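You operate a simulated robot arm through the tools that you are given. There is no shell and no other tool.

You are at the controls of a simulated robot arm. One attempt, no reset.

TASK
Refill both empty cells of the white tray from the middle teal drawer.
Fine: one balloon a cell; shut the drawer again; leave the tape roll in it. Where these are worked on the way, their far stop is far enough and under half their travel is too little: middle teal drawer.
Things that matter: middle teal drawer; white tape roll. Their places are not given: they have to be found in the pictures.

Only the result counts: the job must be done as asked and must still hold three seconds after the hand-in. Knocking over, shifting, dropping, spilling or breaking anything else fails it.

THE ROBOT
A 6-joint arm with a two-finger gripper, fixed in place. Base frame: the origin is on the floor under the middle of its stand, x ahead of it, y to its left, z up; the work surface is at about z = 868. Readings come in mm, degrees, newtons and seconds.
It reaches about 1417 mm from its shoulder. Its first joint turns from -166.0 to 166.0 degrees. Payload 3.43 kg.
The TCP is the grasp point between the finger pads, 20 mm short of the fingertips. In the tool frame z runs along the fingers and y along their closing line. The gripper opens to 190 mm; its body begins 248 mm behind the TCP.
Orientation is that of the tool frame in the base frame, as a unit quaternion [x, y, z, w]. With the fingers straight down and closing along the base's y, the tool's x points along the base's -x, its y along +y and its z along -z.

THE INTERFACE
- The arm moves only by the tool send_rows. Its argument "targets" is a list of rows, each a list of 7 numbers: the closure, from 0 (fully open) to 1 (shut), then the shift along the tool's x, y, z in units of 20 mm (1.0 is 20 mm), then the turn, a rotation vector about the tool's x, y, z in units of 5 degrees (1.0 is 5 degrees). In form: [[claw, x, y, z, ax, ay, az], ...]. A call has 1 to 20 rows; each row shifts and turns the commanded pose from where the row before left it, along the tool's axes as they then stand. A call with a number of a shift or a turn outside -1 to 1 is refused whole. A row lasts 0.2 s, in which the tool goes at most 50 mm and 8.6 degrees; a call with a longer step from one row to the next is refused whole, and so is a gripper value outside its range. Where a pose cannot be reached the arm comes as near as it can. A force on the tool above 90 N (or 10 N above the force at the start of the call, whichever is more), or a blocked arm, ends the call early, and 0.2 s more pass. Each finger travels about 153 mm/s and halts on what it meets, pressing with about 23 N; the grip force reading is that of the motor and also rises with nothing between the fingers. The clock runs only during rows and for 0.2 s after the last one: add rows that do not move to give the fingers time. The reply holds the time, the measured pose of the TCP, the force on the tool along the base axes, the opening and the grip force, in the units named above and with some noise, with the torque about the TCP (base axes, N m) and any sound that the robot's microphone picked up, and new pictures: "show" is both (left out), scene, wrist or none.
- Cameras (640 x 400 px; columns grow to the right, rows downward): "scene" is now at [47.8, 163.6, 1625.8]; the picture's right is [-0.57, -0.82, 0.00], its down [-0.58, 0.40, -0.71] and it looks along [0.58, -0.41, -0.70] (base axes); focal length 347 px, centre (320, 200). "wrist" rides on the gripper at [70, -8, -288] in the tool frame; the picture's right is [0.12, 0.99, 0.00], its down [-0.96, 0.11, -0.25] and it looks along [-0.25, 0.03, 0.97] (tool axes); focal length 261 px, centre (320, 200).
- slide_trunk(by): moves the trunk up (or, below 0, down) by that many mm; the arm and the scene camera ride with it, the base frame stays. It gives what a move gives, with no picture.
- head_to(pan, tilt): turns the head with the scene camera to pan (to the left, within 120 degrees either way) and tilt (down, from -29 to 69), counted from straight ahead of the robot. It gives what a move gives, and a new picture of the scene camera.
- probe_pixels(camera, pixels): for up to 12 pixels [column, row] of the newest picture of that camera ("zoom" is the newest enlarged one), the place [x, y, z] in the base frame of the surface seen there, good to about 2 mm. It takes no simulated time.
- zoom(camera, box): a new picture of the part [left, top, right, bottom] of that camera's present view, enlarged. It takes no simulated time.
- sign_off(): hands the job in; it is judged then, once.

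Open the gripper and draw the arm clear of the work before you hand the job in, unless the task says otherwise.

The tools are called after "Request:" by a JSON object that holds its "api" and its "payload". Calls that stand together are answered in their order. send_rows: Moves the arm, as the interface text tells. Its arguments: {"type":"object","properties":{"targets":{"type":"array"},"show":{"type":"string","enum":["both","scene","wrist","none"]}},"required":["targets"]} The other tools are called the same way: slide_trunk (by) moves the trunk up or down; head_to (pan, tilt) turns the head that bears the scene camera; probe_pixels (camera, pixels) gives the place of the surface under pixels of a picture; zoom (camera, box) takes an enlarged picture of a part of a camera's view; sign_off () hands the job in.

At the start:

```text
time_s: 0.0
tcp_pos: [665.8, -317.9, 1146.1]
orientation: [-0.002, 1.0, 0.001, -0.001]
contact_force: [-0.8, 0.1, 0.1]
torque: [0.01, 0.0, -0.01]
opening: 190.0
gripper_force: 0.0
trunk travel left (down, up): [-200.0, 240.0]
head pan, tilt (commanded): [-35.0, 44.7]
```

scene: 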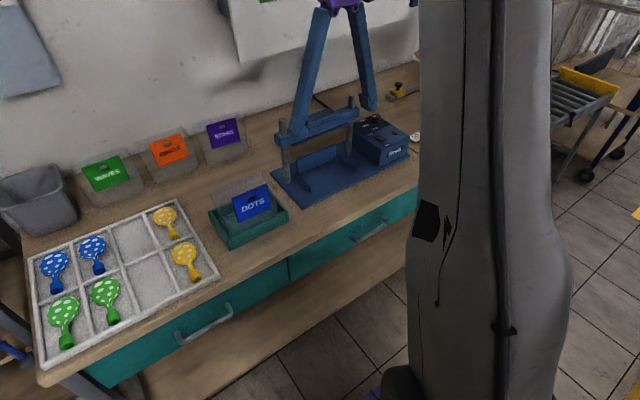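
wrist: 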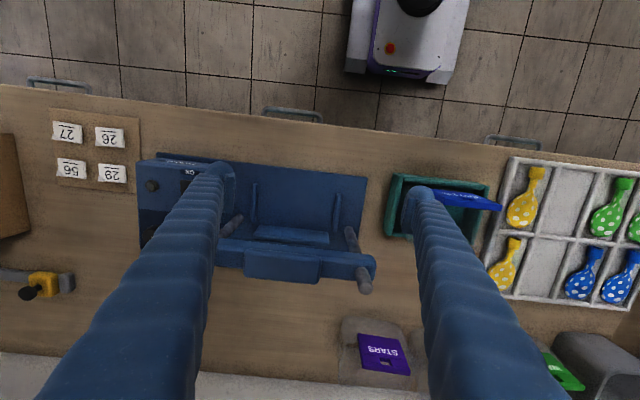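

The wrist view shows three drawer handles at about (60,85), (293,115) and (513,140), with the middle one directly below the gripper. I'll probe the handles, the table edge and the tray cells to get their locations.

Request:
{"api": "probe_pixels", "payload": {"camera": "wrist", "pixels": [[60, 83], [293, 113], [268, 112], [318, 118], [513, 139], [300, 135], [545, 200], [525, 190], [540, 255], [610, 200], [450, 210], [20, 90]]}}

Request:
{"api": "probe_pixels", "payload": {"camera": "scene", "pixels": [[367, 230], [352, 237], [388, 222], [205, 325], [130, 242], [150, 282], [165, 222], [185, 260], [92, 255], [105, 300], [55, 272], [63, 322]]}}

Request:
{"api": "zoom", "payload": {"camera": "wrist", "box": [220, 70, 380, 170]}}

Request:
{"api": "zoom", "payload": {"camera": "scene", "box": [0, 150, 440, 400]}}

```text
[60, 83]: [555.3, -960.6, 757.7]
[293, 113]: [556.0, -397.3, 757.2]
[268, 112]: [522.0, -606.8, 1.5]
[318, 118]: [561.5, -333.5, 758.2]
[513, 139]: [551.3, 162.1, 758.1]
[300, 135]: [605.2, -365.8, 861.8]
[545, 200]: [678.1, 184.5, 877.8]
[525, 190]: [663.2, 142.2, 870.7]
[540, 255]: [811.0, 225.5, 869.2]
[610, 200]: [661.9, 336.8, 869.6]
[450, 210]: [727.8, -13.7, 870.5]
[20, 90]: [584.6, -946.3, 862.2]
```

```text
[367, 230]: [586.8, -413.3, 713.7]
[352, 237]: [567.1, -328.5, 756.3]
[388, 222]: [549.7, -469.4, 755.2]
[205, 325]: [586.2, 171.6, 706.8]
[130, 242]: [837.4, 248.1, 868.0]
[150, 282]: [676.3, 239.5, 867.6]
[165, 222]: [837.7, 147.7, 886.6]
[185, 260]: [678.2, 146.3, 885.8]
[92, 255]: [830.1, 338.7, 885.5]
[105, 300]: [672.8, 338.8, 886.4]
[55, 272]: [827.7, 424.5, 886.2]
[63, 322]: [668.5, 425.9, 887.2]
```

```text
4.00 times, centred on (300, 120) of wrist
```

zoom: 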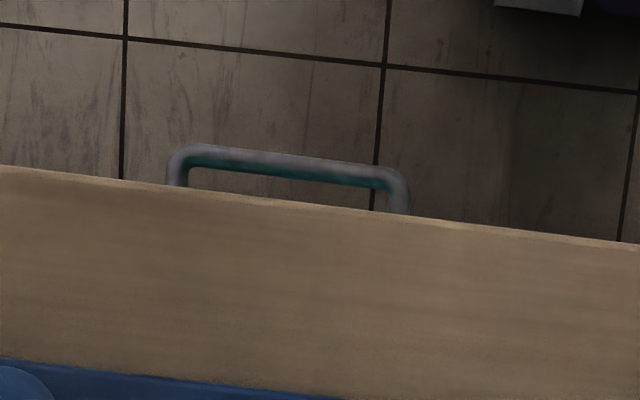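

```text
1.45 times, centred on (220, 275) of scene
```

zoom: 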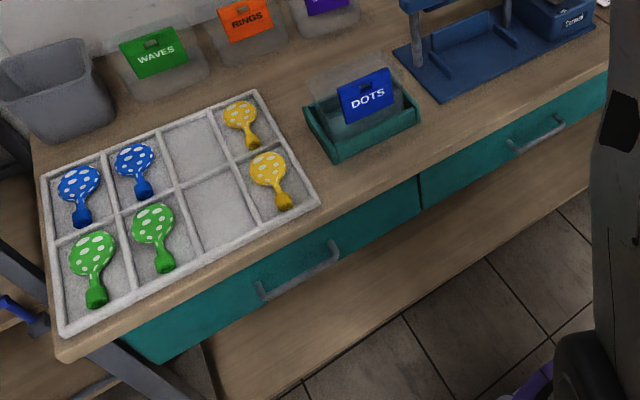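

The handle of the middle drawer lies around x=555, z=757, y from about -470 to -330. I'll turn the head to see more of the drawer and the space in front of it.

Request:
{"api": "head_to", "payload": {"pan": -55, "tilt": 50}}

Request:
{"api": "zoom", "payload": {"camera": "wrist", "box": [0, 0, 640, 400]}}

```text
time_s: 0.8
tcp_pos: [665.3, -317.5, 1145.5]
orientation: [0.0, 1.0, 0.001, 0.0]
contact_force: [-0.8, 0.7, 0.3]
torque: [0.01, -0.02, 0.0]
opening: 190.0
gripper_force: 0.1
trunk travel left (down, up): [-200.0, 240.0]
head pan, tilt (commanded): [-55.0, 50.0]
```

scene: 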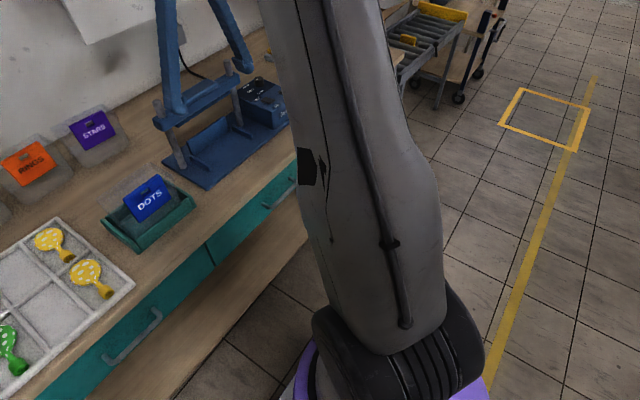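

```text
1.00 times, centred on (320, 200) of wrist (not enlarged: the box is as wide or as high as the picture)
```

zoom: 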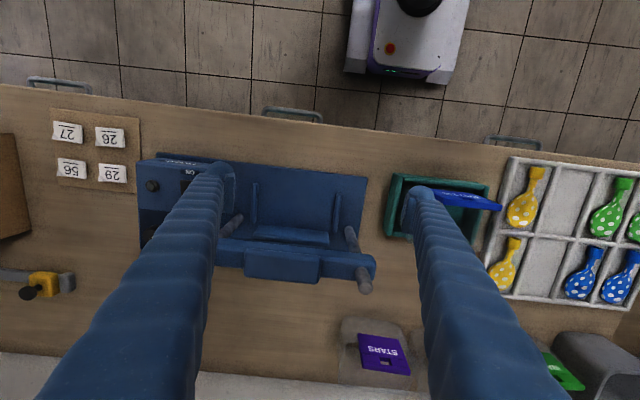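

I want to know where the robot's own stand and shoulder lie, so I know how far the drawer can come out. I'll probe the base in both views.

Request:
{"api": "probe_pixels", "payload": {"camera": "scene", "pixels": [[400, 350], [340, 330], [300, 375], [470, 385], [380, 250], [310, 165], [345, 50], [265, 203], [297, 186], [250, 215], [200, 260], [210, 253]]}}

Request:
{"api": "probe_pixels", "payload": {"camera": "wrist", "pixels": [[400, 60], [355, 70], [440, 80], [390, 48], [420, 5], [215, 200], [425, 210], [200, 300], [450, 300]]}}

```text
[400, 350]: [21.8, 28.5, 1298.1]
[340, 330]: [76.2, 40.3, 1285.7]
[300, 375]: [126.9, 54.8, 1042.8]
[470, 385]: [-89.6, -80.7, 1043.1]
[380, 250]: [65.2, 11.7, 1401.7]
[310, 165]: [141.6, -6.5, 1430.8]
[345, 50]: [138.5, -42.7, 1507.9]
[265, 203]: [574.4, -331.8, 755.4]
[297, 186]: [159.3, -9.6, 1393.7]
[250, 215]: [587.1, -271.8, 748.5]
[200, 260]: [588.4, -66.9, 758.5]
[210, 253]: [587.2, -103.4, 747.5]
```

```text
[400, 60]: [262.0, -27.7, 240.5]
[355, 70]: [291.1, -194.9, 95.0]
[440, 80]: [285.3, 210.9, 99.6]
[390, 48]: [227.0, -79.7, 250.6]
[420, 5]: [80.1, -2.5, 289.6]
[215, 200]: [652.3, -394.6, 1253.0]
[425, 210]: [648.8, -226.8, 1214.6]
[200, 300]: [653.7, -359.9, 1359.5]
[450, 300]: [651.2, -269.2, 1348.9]
```

The drawer front is at x≈588 and the robot's foot reaches x≈291 only at low height. I'll zoom in on the fingers and the handle to see how thick the fingers are.

Request:
{"api": "zoom", "payload": {"camera": "scene", "box": [100, 0, 300, 220]}}

Request:
{"api": "head_to", "payload": {"pan": -30, "tilt": 30}}

```text
1.82 times, centred on (200, 110) of scene
```

zoom: 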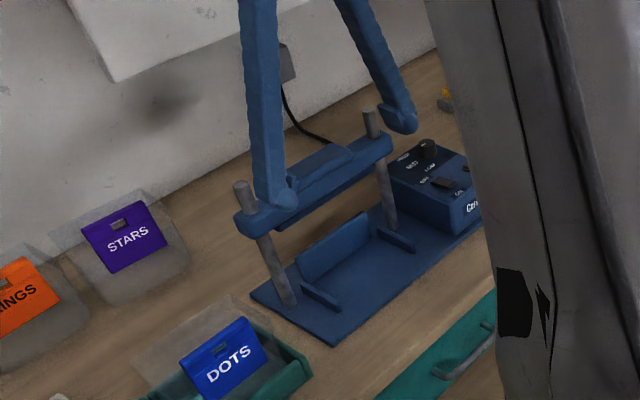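

```text
time_s: 1.7
tcp_pos: [666.0, -317.7, 1145.9]
orientation: [0.0, 1.0, 0.0, -0.001]
contact_force: [-0.2, 0.0, -0.7]
torque: [0.01, 0.05, 0.0]
opening: 190.0
gripper_force: 0.1
trunk travel left (down, up): [-200.0, 240.0]
head pan, tilt (commanded): [-30.0, 30.0]
```

scene: 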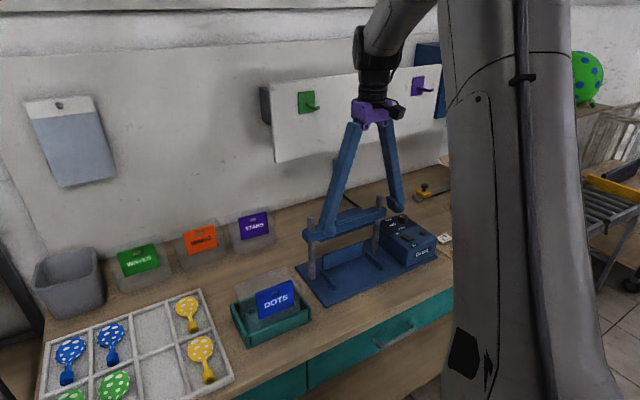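

The gripper's fingers are long blue legs with inward tips; I'll zoom on them to judge their geometry.

Request:
{"api": "zoom", "payload": {"camera": "scene", "box": [290, 80, 450, 240]}}

Request:
{"api": "probe_pixels", "payload": {"camera": "scene", "pixels": [[394, 209], [402, 203], [387, 200], [384, 150], [341, 170], [350, 150], [327, 208], [335, 205], [370, 112], [395, 112], [318, 225], [325, 200]]}}

```text
2.50 times, centred on (370, 160) of scene
```

zoom: 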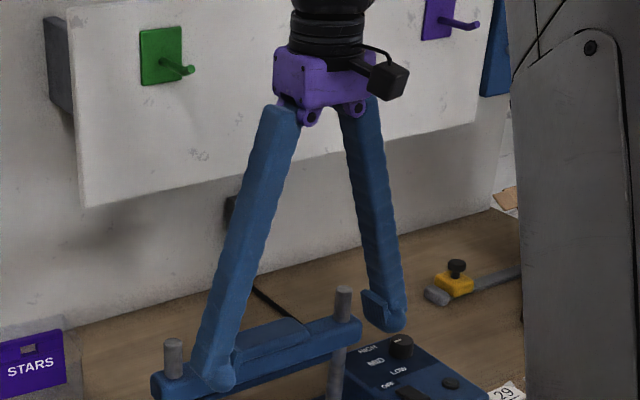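

```text
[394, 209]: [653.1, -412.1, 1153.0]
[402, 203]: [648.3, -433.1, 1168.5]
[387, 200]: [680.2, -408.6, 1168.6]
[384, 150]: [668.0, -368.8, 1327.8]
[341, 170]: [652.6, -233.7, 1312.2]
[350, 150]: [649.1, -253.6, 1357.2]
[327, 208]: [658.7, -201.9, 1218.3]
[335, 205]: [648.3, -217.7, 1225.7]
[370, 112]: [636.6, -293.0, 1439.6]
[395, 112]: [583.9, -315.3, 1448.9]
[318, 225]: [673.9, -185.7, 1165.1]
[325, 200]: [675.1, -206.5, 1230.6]
```

The fingers are about 35 mm wide, too thick to hook behind the bar from above, so I'll grip the handle horizontally with the fingers above and below it. First I draw back from the press fixture to about (365, -395, 1170), partly closing the gripper.

Request:
{"api": "send_rows", "payload": {"targets": [[0.3, 0, 0, -1, 0, 0, 0], [0.6, 0.5, 0, -1, 0, 0, 0], [0.6, 1, -0.25, 0, 0, 0, 0], [0.6, 1, -0.25, 0, 0, 0, 0], [0.6, 1, -0.25, 0, 0, 0, 0], [0.6, 1, -0.25, 0, 0, 0, 0], [0.6, 1, -0.25, 0, 0, 0, 0], [0.6, 1, -0.25, 0, 0, 0, 0], [0.6, 1, -0.25, 0, 0, 0, 0], [0.6, 1, -0.25, 0, 0, 0, 0], [0.6, 1, -0.25, 0, 0, 0, 0], [0.6, 1, -0.25, 0, 0, 0, 0], [0.6, 1, -0.25, 0, 0, 0, 0], [0.6, 1, -0.25, 0, 0, 0, 0], [0.6, 1, -0.25, 0, 0, 0, 0], [0.6, 1, -0.25, 0, 0, 0, 0]]}}

```text
time_s: 5.1
tcp_pos: [373.1, -388.4, 1185.8]
orientation: [0.0, 1.0, 0.0, 0.0]
contact_force: [-0.5, 0.2, 0.2]
torque: [0.03, -0.04, -0.02]
opening: 76.0
gripper_force: 0.0
trunk travel left (down, up): [-200.0, 240.0]
head pan, tilt (commanded): [-30.0, 30.0]
```

scene: 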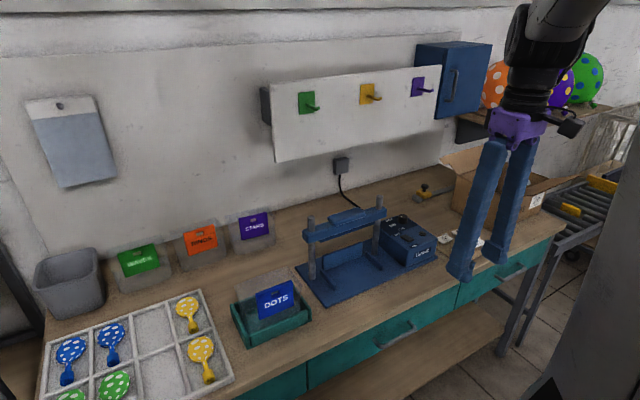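
wrist: 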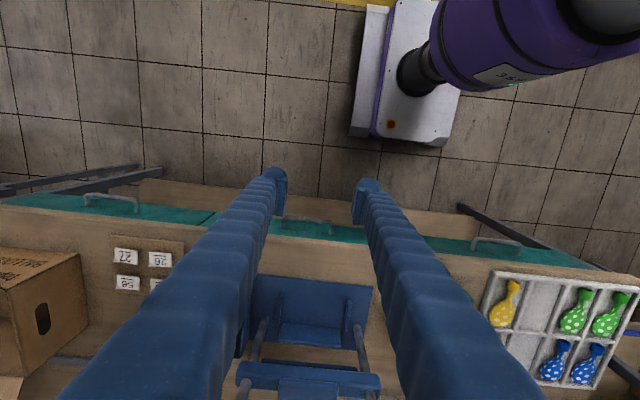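

The view is now clear of the arm: the middle handle sits around (394,335) in the scene picture. I'll zoom and measure it exactly.

Request:
{"api": "zoom", "payload": {"camera": "scene", "box": [290, 260, 480, 400]}}

Request:
{"api": "zoom", "payload": {"camera": "wrist", "box": [190, 160, 450, 290]}}

Request:
{"api": "probe_pixels", "payload": {"camera": "wrist", "pixels": [[283, 218], [305, 221], [330, 226], [300, 232], [300, 241], [215, 216], [380, 240], [310, 245], [375, 180], [270, 175]]}}

```text
2.86 times, centred on (385, 330) of scene
```

zoom: 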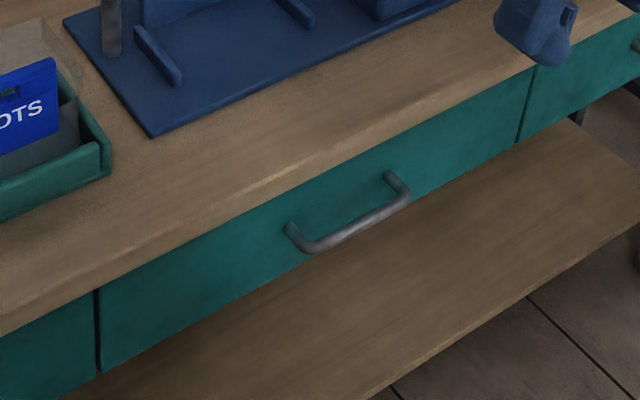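

```text
2.46 times, centred on (320, 225) of wrist
```

zoom: 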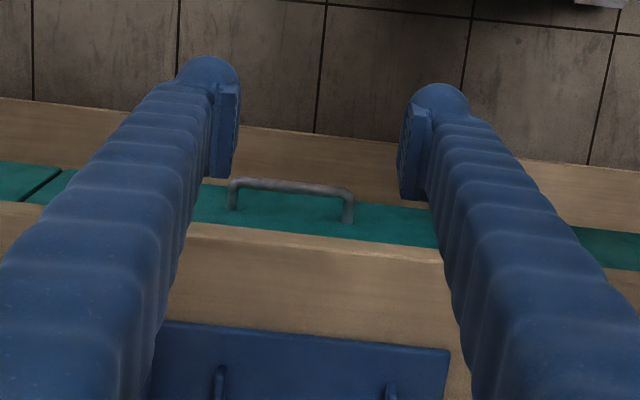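

```text
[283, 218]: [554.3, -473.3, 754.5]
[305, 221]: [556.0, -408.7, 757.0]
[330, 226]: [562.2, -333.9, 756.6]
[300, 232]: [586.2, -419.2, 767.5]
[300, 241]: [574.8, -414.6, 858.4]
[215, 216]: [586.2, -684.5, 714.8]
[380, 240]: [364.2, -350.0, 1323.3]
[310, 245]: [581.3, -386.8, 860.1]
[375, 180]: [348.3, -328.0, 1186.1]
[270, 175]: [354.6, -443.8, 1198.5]
```

The handle bar is at about x=556, z≈751, y from -473 to -334, and the drawer front is at x=586 under a table edge at x≈575. I'll raise the trunk a bit to give the arm folding room before lowering the hand in front of the drawer.

Request:
{"api": "slide_trunk", "payload": {"by": 120}}

```text
time_s: 6.6
tcp_pos: [375.9, -388.0, 1306.2]
orientation: [-0.002, 1.0, 0.0, -0.001]
contact_force: [-0.3, -0.1, -0.2]
torque: [0.02, -0.01, -0.02]
opening: 76.1
gripper_force: 0.0
trunk travel left (down, up): [-320.0, 120.0]
head pan, tilt (commanded): [-30.0, 30.0]
```

Trunk is up at TCP z=1306. Now I lower the vertical hand in front of the table edge to around (445, -400, 906), still well clear of the handle at x=549.

Request:
{"api": "send_rows", "payload": {"targets": [[0.6, -0.15, -0.03, 1, 0, 0, 0], [0.6, -0.15, -0.03, 1, 0, 0, 0], [0.6, -0.15, -0.03, 1, 0, 0, 0], [0.6, -0.15, -0.03, 1, 0, 0, 0], [0.6, -0.15, -0.03, 1, 0, 0, 0], [0.6, -0.15, -0.03, 1, 0, 0, 0], [0.6, -0.15, -0.03, 1, 0, 0, 0], [0.6, -0.15, -0.03, 1, 0, 0, 0], [0.6, -0.15, -0.03, 1, 0, 0, 0], [0.6, -0.15, -0.03, 1, 0, 0, 0], [0.6, -0.15, -0.03, 1, 0, 0, 0], [0.6, -0.15, -0.03, 1, 0, 0, 0], [0.6, -0.15, -0.03, 1, 0, 0, 0], [0.6, -0.15, -0.03, 1, 0, 0, 0], [0.6, -0.15, -0.03, 1, 0, 0, 0], [0.6, -0.15, -0.03, 1, 0, 0, 0], [0.6, -0.15, -0.03, 1, 0, 0, 0], [0.6, -0.15, -0.03, 1, 0, 0, 0], [0.6, -0.15, -0.03, 1, 0, 0, 0], [0.6, -0.15, -0.03, 1, 0, 0, 0]]}}

```text
time_s: 10.8
tcp_pos: [436.4, -399.4, 907.3]
orientation: [-0.001, 1.0, 0.0, 0.0]
contact_force: [0.7, -0.4, -0.3]
torque: [0.0, 0.06, -0.02]
opening: 76.0
gripper_force: 0.0
trunk travel left (down, up): [-320.0, 120.0]
head pan, tilt (commanded): [-30.0, 30.0]
```

scene: 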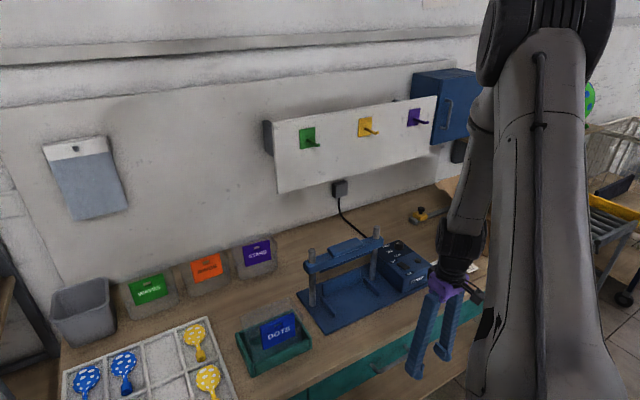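
wrist: 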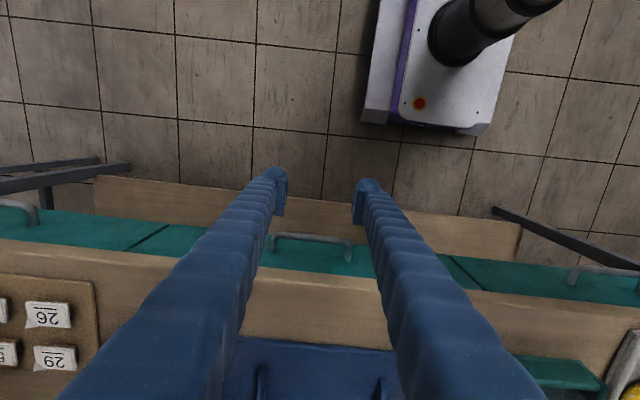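

The arm follows cleanly. Now I lower 106 mm more and turn the hand −70° about its own axis, so that the fingers will close vertically after pitching.

Request:
{"api": "send_rows", "payload": {"targets": [[0.6, 0, 0, 1, 0, 0, 0], [0.6, 0, 0, 1, 0, 0, 0], [0.6, 0, 0, 1, 0, 0, 0], [0.6, 0, 0, 1, 0, 0, 0], [0.6, 0, 0, 1, 0, 0, 0], [0.6, 0, 0, 0.3, 0, 0, -1], [0.6, 0, 0, 0, 0, 0, -1], [0.6, 0, 0, 0, 0, 0, -1], [0.6, 0, 0, 0, 0, 0, -1], [0.6, 0, 0, 0, 0, 0, -1], [0.6, 0, 0, 0, 0, 0, -1], [0.6, 0, 0, 0, 0, 0, -1], [0.6, 0, 0, 0, 0, 0, -1], [0.6, 0, 0, 0, 0, 0, -1], [0.6, 0, 0, 0, 0, 0, -1], [0.6, 0, 0, 0, 0, 0, -1], [0.6, 0, 0, 0, 0, 0, -1], [0.6, 0, 0, 0, 0, 0, -1], [0.6, 0, 0, 0, 0, 0, -1]]}}

```text
time_s: 14.8
tcp_pos: [433.9, -400.1, 800.7]
orientation: [-0.575, 0.818, 0.0, 0.001]
contact_force: [0.3, 0.3, -1.1]
torque: [0.0, 0.0, 0.01]
opening: 76.1
gripper_force: 0.1
trunk travel left (down, up): [-320.0, 120.0]
head pan, tilt (commanded): [-30.0, 30.0]
```

scene: 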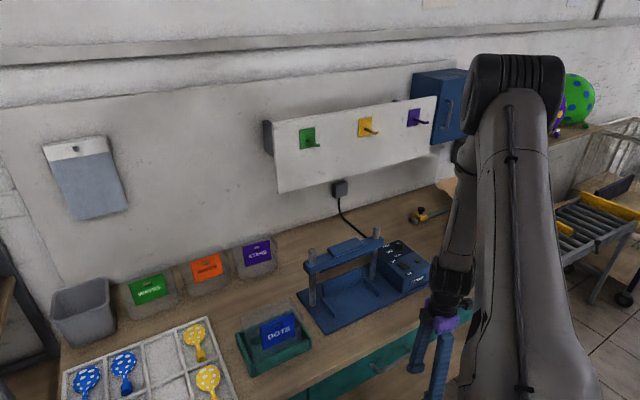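
wrist: 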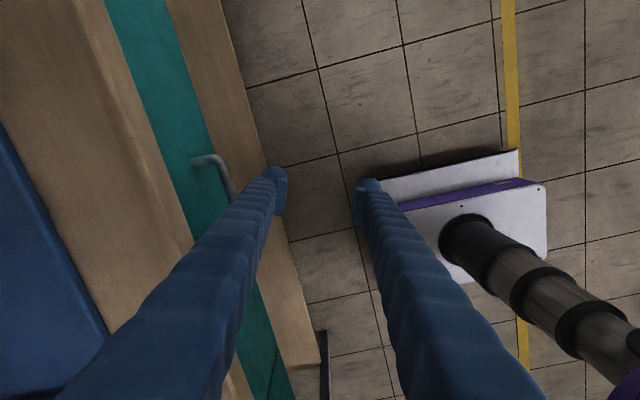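

The hand has turned as intended (tool x at azimuth 250°). Now I pitch it about tool x by +75° so that the fingers point at the drawer front, slightly down.

Request:
{"api": "send_rows", "payload": {"targets": [[0.62, 0, 0, 0, 1, 0, 0], [0.62, 0, 0, 0, 1, 0, 0], [0.62, 0, 0, 0, 1, 0, 0], [0.62, 0, 0, 0, 1, 0, 0], [0.62, 0, 0, 0, 1, 0, 0], [0.62, 0, 0, 0, 1, 0, 0], [0.62, 0, 0, 0, 1, 0, 0], [0.62, 0, 0, 0, 1, 0, 0], [0.62, 0, 0, 0, 1, 0, 0], [0.62, 0, 0, 0, 1, 0, 0], [0.62, 0, 0, 0, 1, 0, 0], [0.62, 0, 0, 0, 1, 0, 0], [0.62, 0, 0, 0, 1, 0, 0], [0.62, 0, 0, 0, 1, 0, 0], [0.62, 0, 0, 0, 1, 0, 0]]}}

```text
time_s: 18.0
tcp_pos: [435.1, -400.1, 800.6]
orientation: [-0.455, 0.649, -0.5, 0.35]
contact_force: [0.3, -0.2, 0.3]
torque: [-0.01, 0.03, -0.03]
opening: 72.5
gripper_force: 0.1
out of reach, approached as far as the arm can: row 1
trunk travel left (down, up): [-320.0, 120.0]
head pan, tilt (commanded): [-30.0, 30.0]
```

scene: 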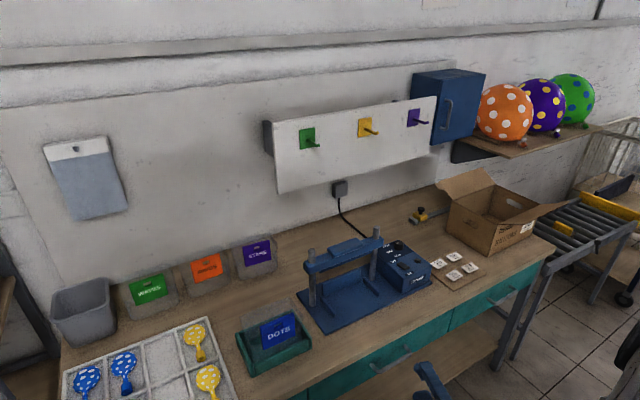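
wrist: 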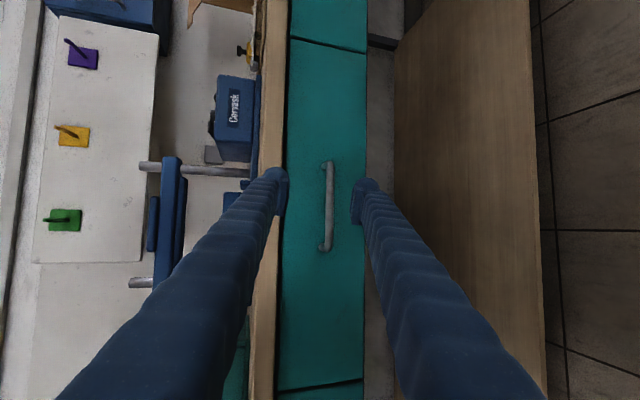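

The hand now points at the handle, which appears between the fingers at (328,205) in the wrist view. I'll look down with the head and probe the handle to set the approach.

Request:
{"api": "head_to", "payload": {"pan": -45, "tilt": 50}}

Request:
{"api": "probe_pixels", "payload": {"camera": "wrist", "pixels": [[328, 175], [328, 205], [327, 235], [323, 205], [333, 205], [305, 205], [283, 205], [362, 205], [270, 205], [305, 60], [340, 375], [360, 45]]}}

```text
time_s: 18.9
tcp_pos: [434.3, -399.7, 800.0]
orientation: [-0.456, 0.65, -0.499, 0.349]
contact_force: [-0.1, 0.3, -0.6]
torque: [-0.01, -0.01, 0.0]
opening: 72.2
gripper_force: 0.0
trunk travel left (down, up): [-320.0, 120.0]
head pan, tilt (commanded): [-45.0, 50.0]
```

scene: 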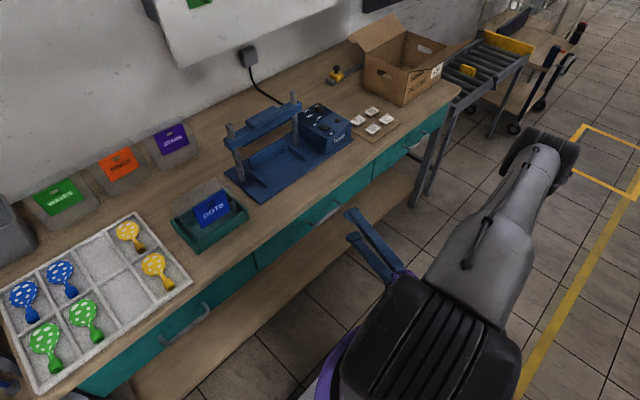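

```text
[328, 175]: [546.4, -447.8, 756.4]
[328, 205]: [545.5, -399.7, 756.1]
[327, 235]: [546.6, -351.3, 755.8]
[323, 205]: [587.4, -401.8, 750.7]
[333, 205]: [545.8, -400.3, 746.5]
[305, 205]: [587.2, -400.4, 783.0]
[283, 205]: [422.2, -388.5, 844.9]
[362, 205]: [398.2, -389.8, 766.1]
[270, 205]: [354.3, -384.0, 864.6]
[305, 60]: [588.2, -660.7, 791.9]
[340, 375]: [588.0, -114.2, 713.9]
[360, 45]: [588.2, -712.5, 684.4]
```

The bar's front is at x≈545.5 with its centre near z=751; the drawer face is at x=588. I'll shift sideways and down a little, then advance along the tool axis to put the bar between the pads, without closing yet.

Request:
{"api": "send_rows", "payload": {"targets": [[0.62, -0.69, 0.44, 0, 0, 0, 0], [0.62, -0.69, 0.44, 0, 0, 0, 0], [0.62, 0, 0, 1, 0, 0, 0], [0.62, 0, 0, 1, 0, 0, 0], [0.62, 0, 0, 1, 0, 0, 0], [0.62, 0, 0, 1, 0, 0, 0], [0.62, 0, 0, 1, 0, 0, 0], [0.62, 0, 0, 0.5, 0, 0, 0], [0.62, 0, 0, 0.3, 0, 0, 0]]}}

```text
time_s: 20.9
tcp_pos: [543.8, -410.9, 753.8]
orientation: [-0.455, 0.65, -0.499, 0.349]
contact_force: [-0.9, -0.7, -0.5]
torque: [-0.07, -0.02, 0.0]
opening: 72.1
gripper_force: 0.1
trunk travel left (down, up): [-320.0, 120.0]
head pan, tilt (commanded): [-45.0, 50.0]
```

scene: 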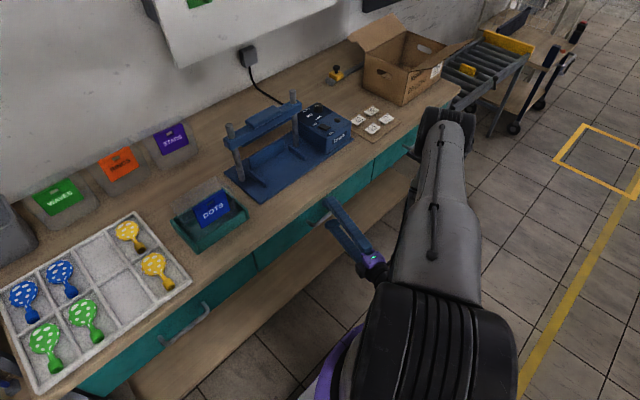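
wrist: 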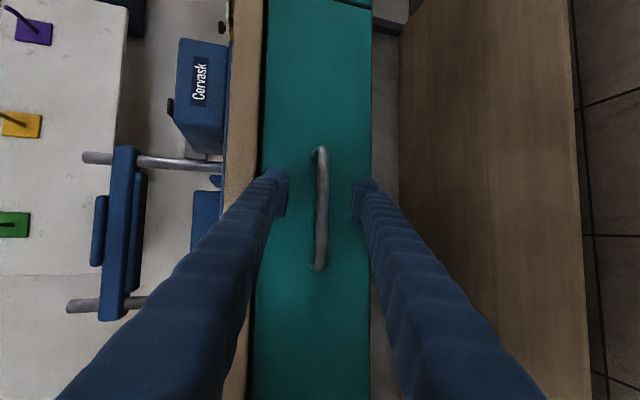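

The bar is between the pads, but the elbow at about (445,130) in the scene view looks near the table. I'll check its position before closing.

Request:
{"api": "probe_pixels", "payload": {"camera": "scene", "pixels": [[440, 120], [465, 135], [420, 130], [440, 200], [430, 280], [370, 260], [350, 230], [330, 200]]}}

Request:
{"api": "zoom", "payload": {"camera": "wrist", "box": [240, 140, 400, 280]}}

```text
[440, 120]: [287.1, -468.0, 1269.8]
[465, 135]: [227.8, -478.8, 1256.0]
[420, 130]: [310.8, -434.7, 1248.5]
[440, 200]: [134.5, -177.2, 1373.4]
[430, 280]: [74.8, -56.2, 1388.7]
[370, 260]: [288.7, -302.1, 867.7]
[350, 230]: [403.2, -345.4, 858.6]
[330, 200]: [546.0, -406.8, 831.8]
```

```text
2.86 times, centred on (320, 210) of wrist
```

zoom: 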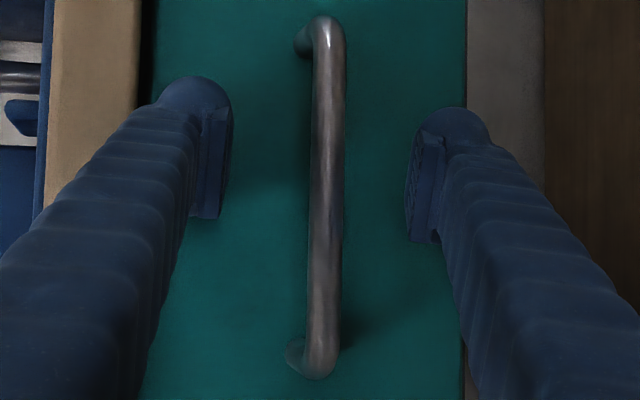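

The elbow is at z≈1250 and x<330, well above and clear of the table. I close the fingers on the bar and hold still to let them settle.

Request:
{"api": "send_rows", "payload": {"targets": [[0.8, 0, 0, 0, 0, 0, 0], [1.0, 0, 0, 0, 0, 0, 0], [1.0, 0, 0, 0, 0, 0, 0], [1.0, 0, 0, 0, 0, 0, 0]]}}

```text
time_s: 21.9
tcp_pos: [544.5, -409.3, 752.4]
orientation: [-0.456, 0.651, -0.497, 0.349]
contact_force: [-9.8, -1.6, -30.7]
torque: [-1.21, 0.26, 0.08]
opening: 14.0
gripper_force: 45.1
trunk travel left (down, up): [-320.0, 120.0]
head pan, tilt (commanded): [-45.0, 50.0]
```

scene: 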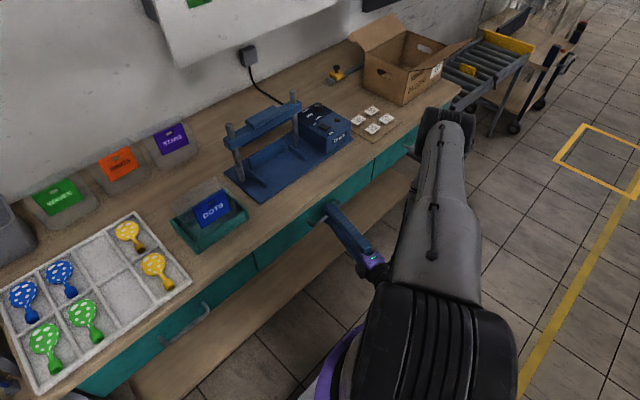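
wrist: 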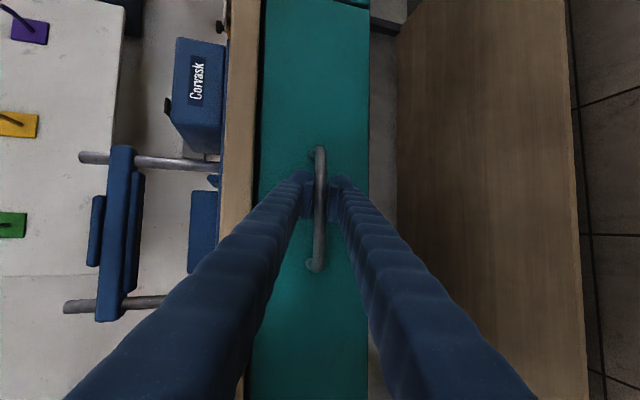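

The fingers hold the bar (opening 14 mm) with a slight downward preload. I pull straight along −x in small steps, relieving a millimetre or two of height first.

Request:
{"api": "send_rows", "payload": {"targets": [[1.0, 0, 0.07, 0.02, 0, 0, 0], [1.0, 0.17, 0.122, -0.455, 0, 0, 0], [1.0, 0.17, 0.122, -0.455, 0, 0, 0], [1.0, 0.17, 0.122, -0.455, 0, 0, 0], [1.0, 0.17, 0.122, -0.455, 0, 0, 0], [1.0, 0.17, 0.122, -0.455, 0, 0, 0]]}}

```text
time_s: 23.2
tcp_pos: [495.2, -409.3, 752.5]
orientation: [-0.456, 0.65, -0.498, 0.35]
contact_force: [-0.4, 6.7, -25.5]
torque: [-1.07, 0.19, 0.15]
opening: 14.0
gripper_force: 45.2
trunk travel left (down, up): [-320.0, 120.0]
head pan, tilt (commanded): [-45.0, 50.0]
```

scene: 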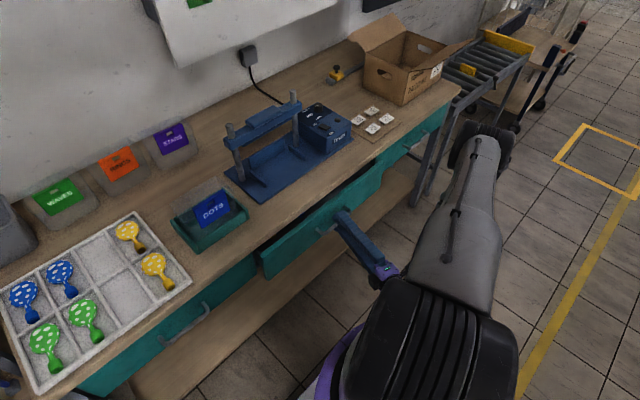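
wrist: 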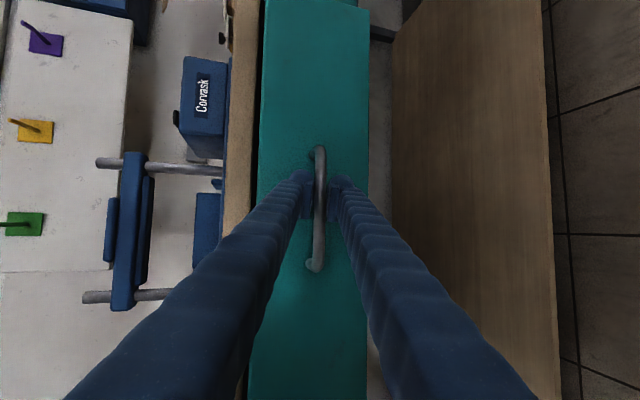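

The drawer slides easily; it is about 50 mm out. I continue another 100 mm.

Request:
{"api": "send_rows", "payload": {"targets": [[1.0, 0.17, 0.142, -0.45, 0, 0, 0], [1.0, 0.34, 0.244, -0.909, 0, 0, 0], [1.0, 0.34, 0.244, -0.909, 0, 0, 0], [1.0, 0.34, 0.244, -0.909, 0, 0, 0], [1.0, 0.34, 0.244, -0.909, 0, 0, 0], [1.0, 0.17, 0.122, -0.455, 0, 0, 0]]}}

```text
time_s: 24.6
tcp_pos: [394.7, -410.0, 752.3]
orientation: [-0.455, 0.649, -0.499, 0.349]
contact_force: [-1.2, 8.7, -7.6]
torque: [-1.24, -0.01, -0.42]
opening: 14.0
gripper_force: 44.9
trunk travel left (down, up): [-320.0, 120.0]
head pan, tilt (commanded): [-45.0, 50.0]
```

scene: 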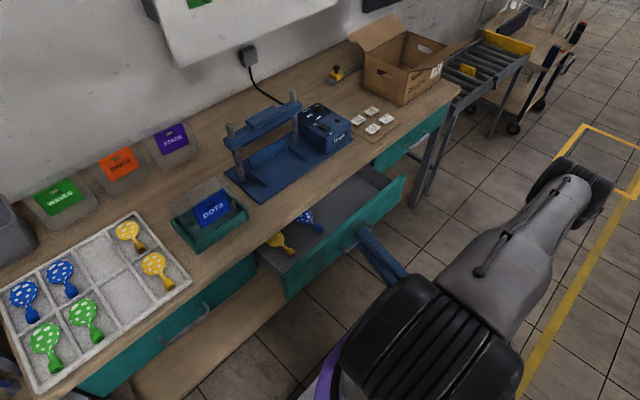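
wrist: 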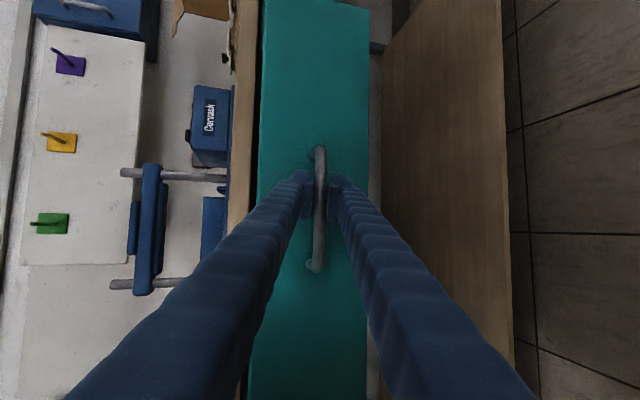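

The drawer is now 150 mm out and shows a yellow and a blue balloon around (280,240) and (310,220). I keep pulling toward its stop in moderate steps.

Request:
{"api": "send_rows", "payload": {"targets": [[1.0, 0.17, 0.132, -0.45, 0, 0, 0], [1.0, 0.34, 0.244, -0.909, 0, 0, 0], [1.0, 0.34, 0.244, -0.909, 0, 0, 0], [1.0, 0.17, 0.122, -0.455, 0, 0, 0]]}}

```text
time_s: 25.6
tcp_pos: [334.3, -408.4, 752.8]
orientation: [-0.455, 0.65, -0.499, 0.349]
contact_force: [-1.2, 0.6, 0.0]
torque: [-1.29, -0.05, -0.27]
opening: 13.7
gripper_force: 44.9
trunk travel left (down, up): [-320.0, 120.0]
head pan, tilt (commanded): [-45.0, 50.0]
```

scene: 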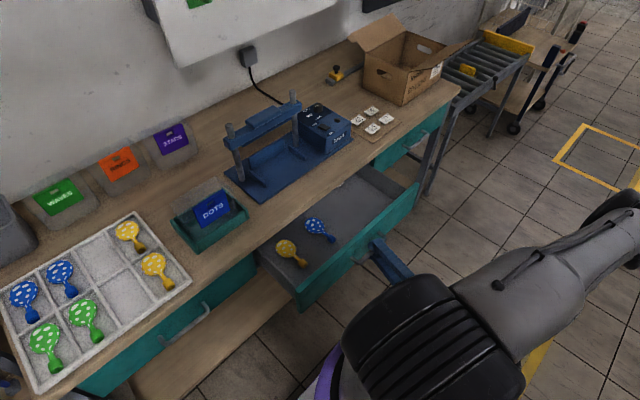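
wrist: 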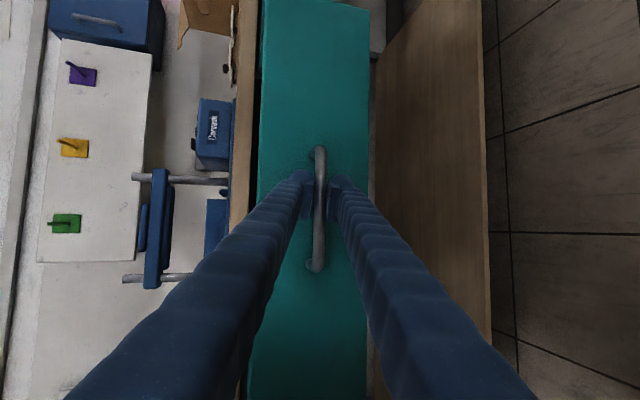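

Now about 210 mm out with negligible force and no stop yet. I continue in smaller steps and watch for the stop.

Request:
{"api": "send_rows", "payload": {"targets": [[1.0, 0.17, 0.122, -0.455, 0, 0, 0], [1.0, 0.17, 0.122, -0.455, 0, 0, 0], [1.0, 0.17, 0.122, -0.455, 0, 0, 0], [1.0, 0.17, 0.122, -0.455, 0, 0, 0]]}}

```text
time_s: 26.6
tcp_pos: [292.8, -409.0, 752.0]
orientation: [-0.456, 0.65, -0.498, 0.349]
contact_force: [-0.5, -2.5, -12.6]
torque: [-1.33, -0.02, -0.81]
opening: 13.9
gripper_force: 45.2
trunk travel left (down, up): [-320.0, 120.0]
head pan, tilt (commanded): [-45.0, 50.0]
```

scene: 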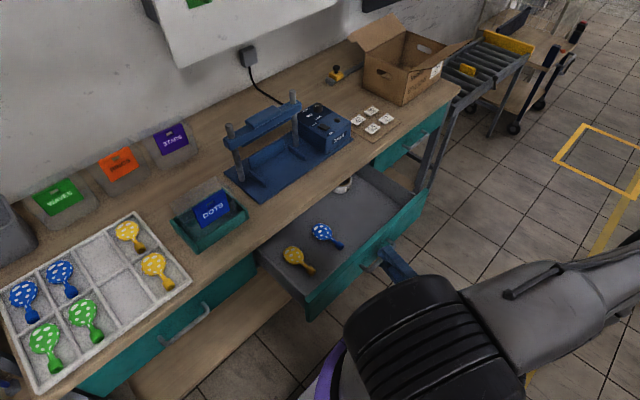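
wrist: 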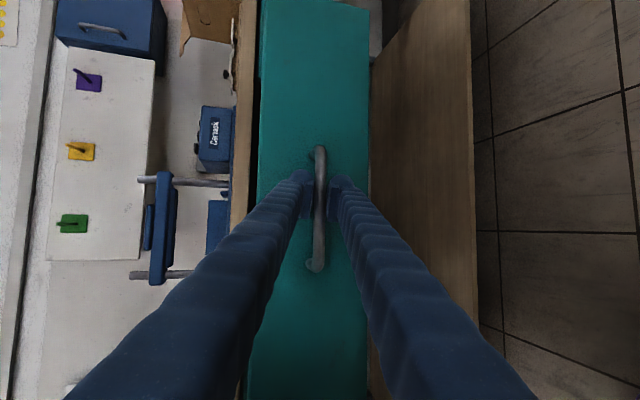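

The white tape roll has come into view at (345,185), at the rear right of the drawer. I pull a little further to find the stop.

Request:
{"api": "send_rows", "payload": {"targets": [[1.0, 0.17, 0.122, -0.455, 0, 0, 0], [1.0, 0.17, 0.122, -0.455, 0, 0, 0], [1.0, 0.17, 0.122, -0.455, 0, 0, 0]]}}

Request:
{"api": "probe_pixels", "payload": {"camera": "scene", "pixels": [[345, 187], [340, 185], [350, 183], [295, 255], [308, 268], [322, 232], [338, 246], [320, 265], [290, 285], [360, 240], [400, 200], [350, 210]]}}

```text
time_s: 27.4
tcp_pos: [263.5, -408.6, 751.5]
orientation: [-0.456, 0.65, -0.498, 0.349]
contact_force: [-0.4, 5.3, -27.1]
torque: [-1.23, 0.16, -0.18]
opening: 14.0
gripper_force: 45.0
trunk travel left (down, up): [-320.0, 120.0]
head pan, tilt (commanded): [-45.0, 50.0]
```

scene: 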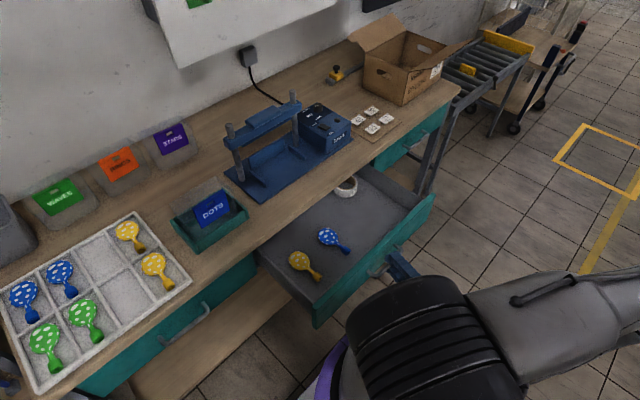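
wrist: 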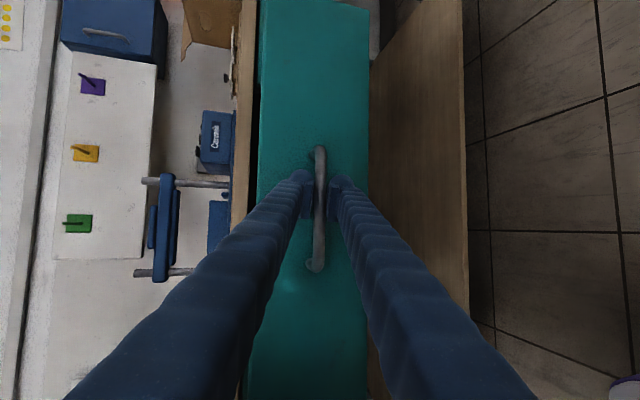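

```text
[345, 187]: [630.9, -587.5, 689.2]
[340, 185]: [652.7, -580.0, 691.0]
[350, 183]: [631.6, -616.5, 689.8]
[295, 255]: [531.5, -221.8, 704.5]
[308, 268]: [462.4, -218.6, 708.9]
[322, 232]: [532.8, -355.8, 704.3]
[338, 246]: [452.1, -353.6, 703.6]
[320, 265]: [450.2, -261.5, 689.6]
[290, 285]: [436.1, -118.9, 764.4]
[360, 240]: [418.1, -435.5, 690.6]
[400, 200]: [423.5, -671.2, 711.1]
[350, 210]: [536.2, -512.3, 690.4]
```

Still no stop at 280 mm out. I try a further 40 mm, then re-measure everything.

Request:
{"api": "send_rows", "payload": {"targets": [[1.0, 0.17, 0.14, -0.455, 0, 0, 0], [1.0, 0.17, 0.122, -0.455, 0, 0, 0], [1.0, 0.17, 0.122, -0.455, 0, 0, 0], [1.0, 0.17, 0.122, -0.455, 0, 0, 0]]}}

```text
time_s: 28.4
tcp_pos: [224.7, -411.2, 752.6]
orientation: [-0.456, 0.649, -0.498, 0.349]
contact_force: [-0.2, 9.7, -22.0]
torque: [-1.23, 0.04, -0.66]
opening: 14.2
gripper_force: 45.0
trunk travel left (down, up): [-320.0, 120.0]
head pan, tilt (commanded): [-45.0, 50.0]
```

scene: 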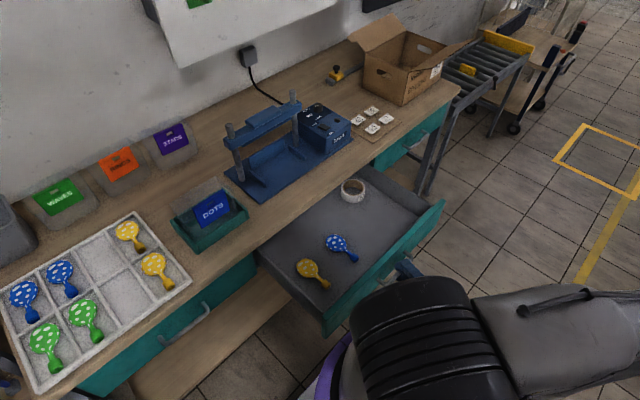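
wrist: 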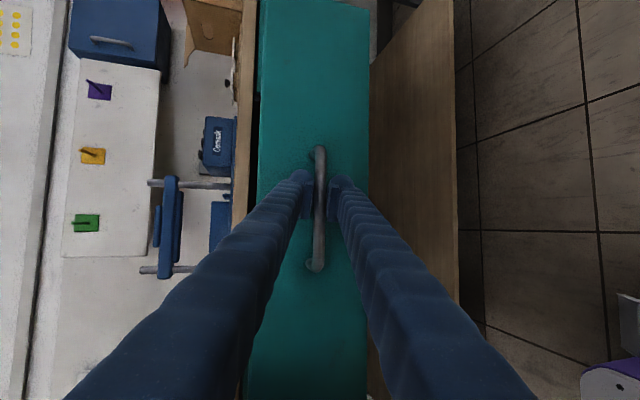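

The drawer is about 320 mm out, surely past half, and roll and balloons are fully visible. I'll zoom in and measure the balloons, the roll and the drawer interior.

Request:
{"api": "zoom", "payload": {"camera": "scene", "box": [250, 160, 450, 340]}}

Request:
{"api": "probe_pixels", "payload": {"camera": "scene", "pixels": [[352, 181], [352, 190], [345, 195], [362, 195], [305, 267], [325, 285], [335, 240], [353, 258], [318, 277], [345, 250], [340, 290], [395, 230]]}}

```text
2.22 times, centred on (350, 250) of scene
```

zoom: 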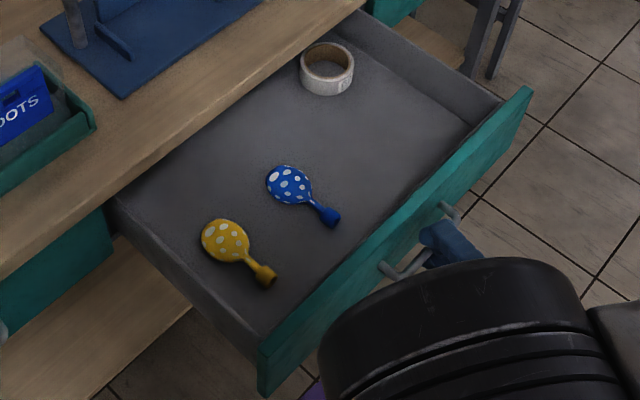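

```text
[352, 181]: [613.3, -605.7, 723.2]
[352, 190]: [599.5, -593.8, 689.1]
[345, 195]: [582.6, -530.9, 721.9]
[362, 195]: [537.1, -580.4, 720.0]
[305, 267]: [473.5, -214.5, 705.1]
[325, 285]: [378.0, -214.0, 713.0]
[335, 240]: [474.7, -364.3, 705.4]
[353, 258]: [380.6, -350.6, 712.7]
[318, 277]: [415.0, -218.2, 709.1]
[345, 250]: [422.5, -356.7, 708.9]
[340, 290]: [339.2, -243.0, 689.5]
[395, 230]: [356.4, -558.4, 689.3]
```

The balloons lie along x on the drawer floor (z≈689): yellow at y≈-216, blue at y≈-357, nozzles toward the robot at x≈380. I'll look closely at the tray's empty cells too.

Request:
{"api": "zoom", "payload": {"camera": "scene", "box": [0, 200, 210, 390]}}

```text
2.11 times, centred on (105, 295) of scene
```

zoom: 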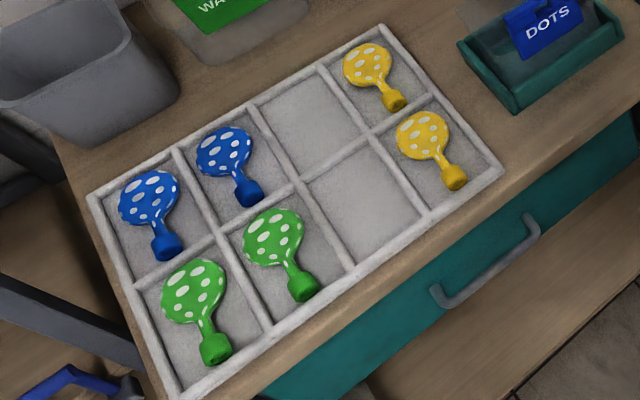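

The empty cells are the third column (zoom (310,120) and (365,200)). I'll probe their walls and floors for exact bounds.

Request:
{"api": "probe_pixels", "payload": {"camera": "zoom", "pixels": [[280, 140], [345, 95], [323, 70], [255, 105], [300, 185], [372, 133], [350, 262], [430, 212], [330, 222], [400, 165], [310, 120], [365, 200]]}}

Request:
{"api": "probe_pixels", "payload": {"camera": "zoom", "pixels": [[335, 160], [290, 90], [390, 240], [370, 60], [390, 100], [420, 130], [455, 180], [350, 65], [395, 20]]}}

```text
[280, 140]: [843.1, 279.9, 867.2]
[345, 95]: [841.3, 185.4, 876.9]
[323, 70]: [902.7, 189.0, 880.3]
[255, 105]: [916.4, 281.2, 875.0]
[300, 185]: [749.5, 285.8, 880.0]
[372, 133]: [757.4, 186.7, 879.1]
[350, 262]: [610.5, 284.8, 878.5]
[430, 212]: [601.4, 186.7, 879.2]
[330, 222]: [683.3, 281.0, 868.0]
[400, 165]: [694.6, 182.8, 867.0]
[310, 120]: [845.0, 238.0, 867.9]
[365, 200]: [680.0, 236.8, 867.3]
```

```text
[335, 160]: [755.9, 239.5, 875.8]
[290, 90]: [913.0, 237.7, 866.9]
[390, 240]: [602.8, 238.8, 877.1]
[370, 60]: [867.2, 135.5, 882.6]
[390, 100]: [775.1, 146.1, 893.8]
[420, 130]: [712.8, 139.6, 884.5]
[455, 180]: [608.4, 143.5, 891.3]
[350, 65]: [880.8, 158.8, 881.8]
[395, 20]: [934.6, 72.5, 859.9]
```

Empty cells: far one spans x≈760–910, near one x≈612–748, both y≈191–281, floor z≈868. Now I open the fingers and back straight off the handle.

Request:
{"api": "send_rows", "payload": {"targets": [[0.8, 0, 0, 0, 0, 0, 0], [0.62, 0, 0, 0, 0, 0, 0], [0.62, 0, 0, 0, 0, 0, 0], [0.62, 0, 0, -0.5, 0, 0, 0], [0.62, 0, 0, -0.75, 0, 0, 0], [0.62, 0, 0, -0.75, 0, 0, 0]]}}

```text
time_s: 29.9
tcp_pos: [187.8, -395.6, 762.0]
orientation: [-0.456, 0.65, -0.498, 0.349]
contact_force: [0.2, -0.2, -0.6]
torque: [-0.03, -0.04, 0.0]
opening: 72.0
gripper_force: 0.1
trunk travel left (down, up): [-320.0, 120.0]
head pan, tilt (commanded): [-45.0, 50.0]
```

scene: 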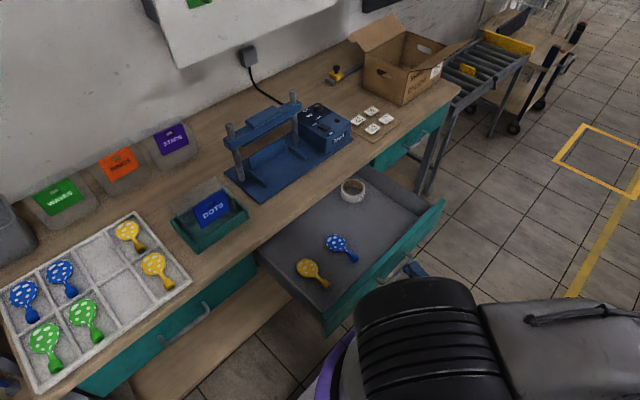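
wrist: 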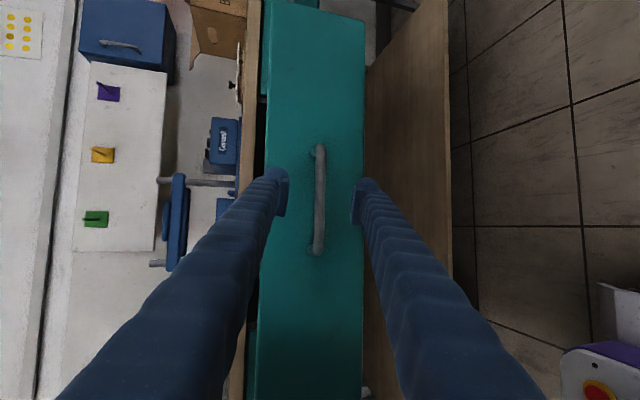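

The handle is free of the pads. I back off a bit more and lift straight up about 200 mm.

Request:
{"api": "send_rows", "payload": {"targets": [[0.62, 0, 0, -1, 0, 0, 0], [0.62, 0, -0.966, -0.256, 0, 0, 0], [0.62, 0, -0.966, -0.256, 0, 0, 0], [0.62, 0, -0.966, -0.256, 0, 0, 0], [0.62, 0, -0.966, -0.256, 0, 0, 0], [0.62, 0, -0.966, -0.256, 0, 0, 0], [0.62, 0, -0.966, -0.256, 0, 0, 0], [0.62, 0, -0.966, -0.256, 0, 0, 0], [0.62, 0, -0.966, -0.256, 0, 0, 0], [0.62, 0, -0.966, -0.256, 0, 0, 0], [0.62, 0, -0.966, -0.256, 0, 0, 0]]}}

```text
time_s: 32.2
tcp_pos: [170.4, -390.1, 967.4]
orientation: [-0.456, 0.649, -0.499, 0.349]
contact_force: [0.9, 0.4, -0.3]
torque: [-0.01, 0.04, -0.01]
opening: 72.1
gripper_force: 0.1
trunk travel left (down, up): [-320.0, 120.0]
head pan, tilt (commanded): [-45.0, 50.0]
```

scene: 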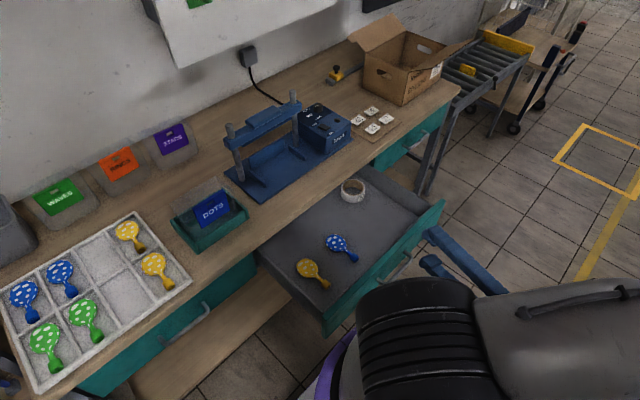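
wrist: 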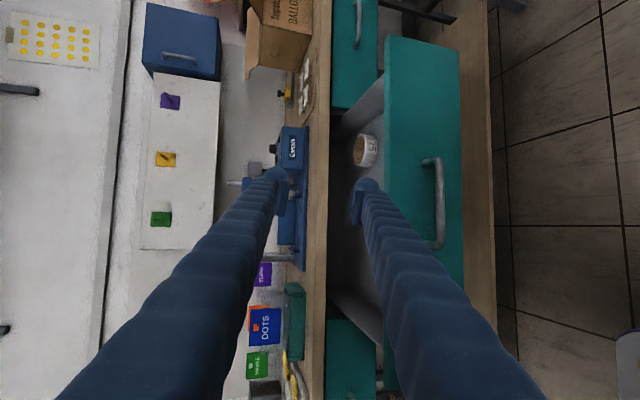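

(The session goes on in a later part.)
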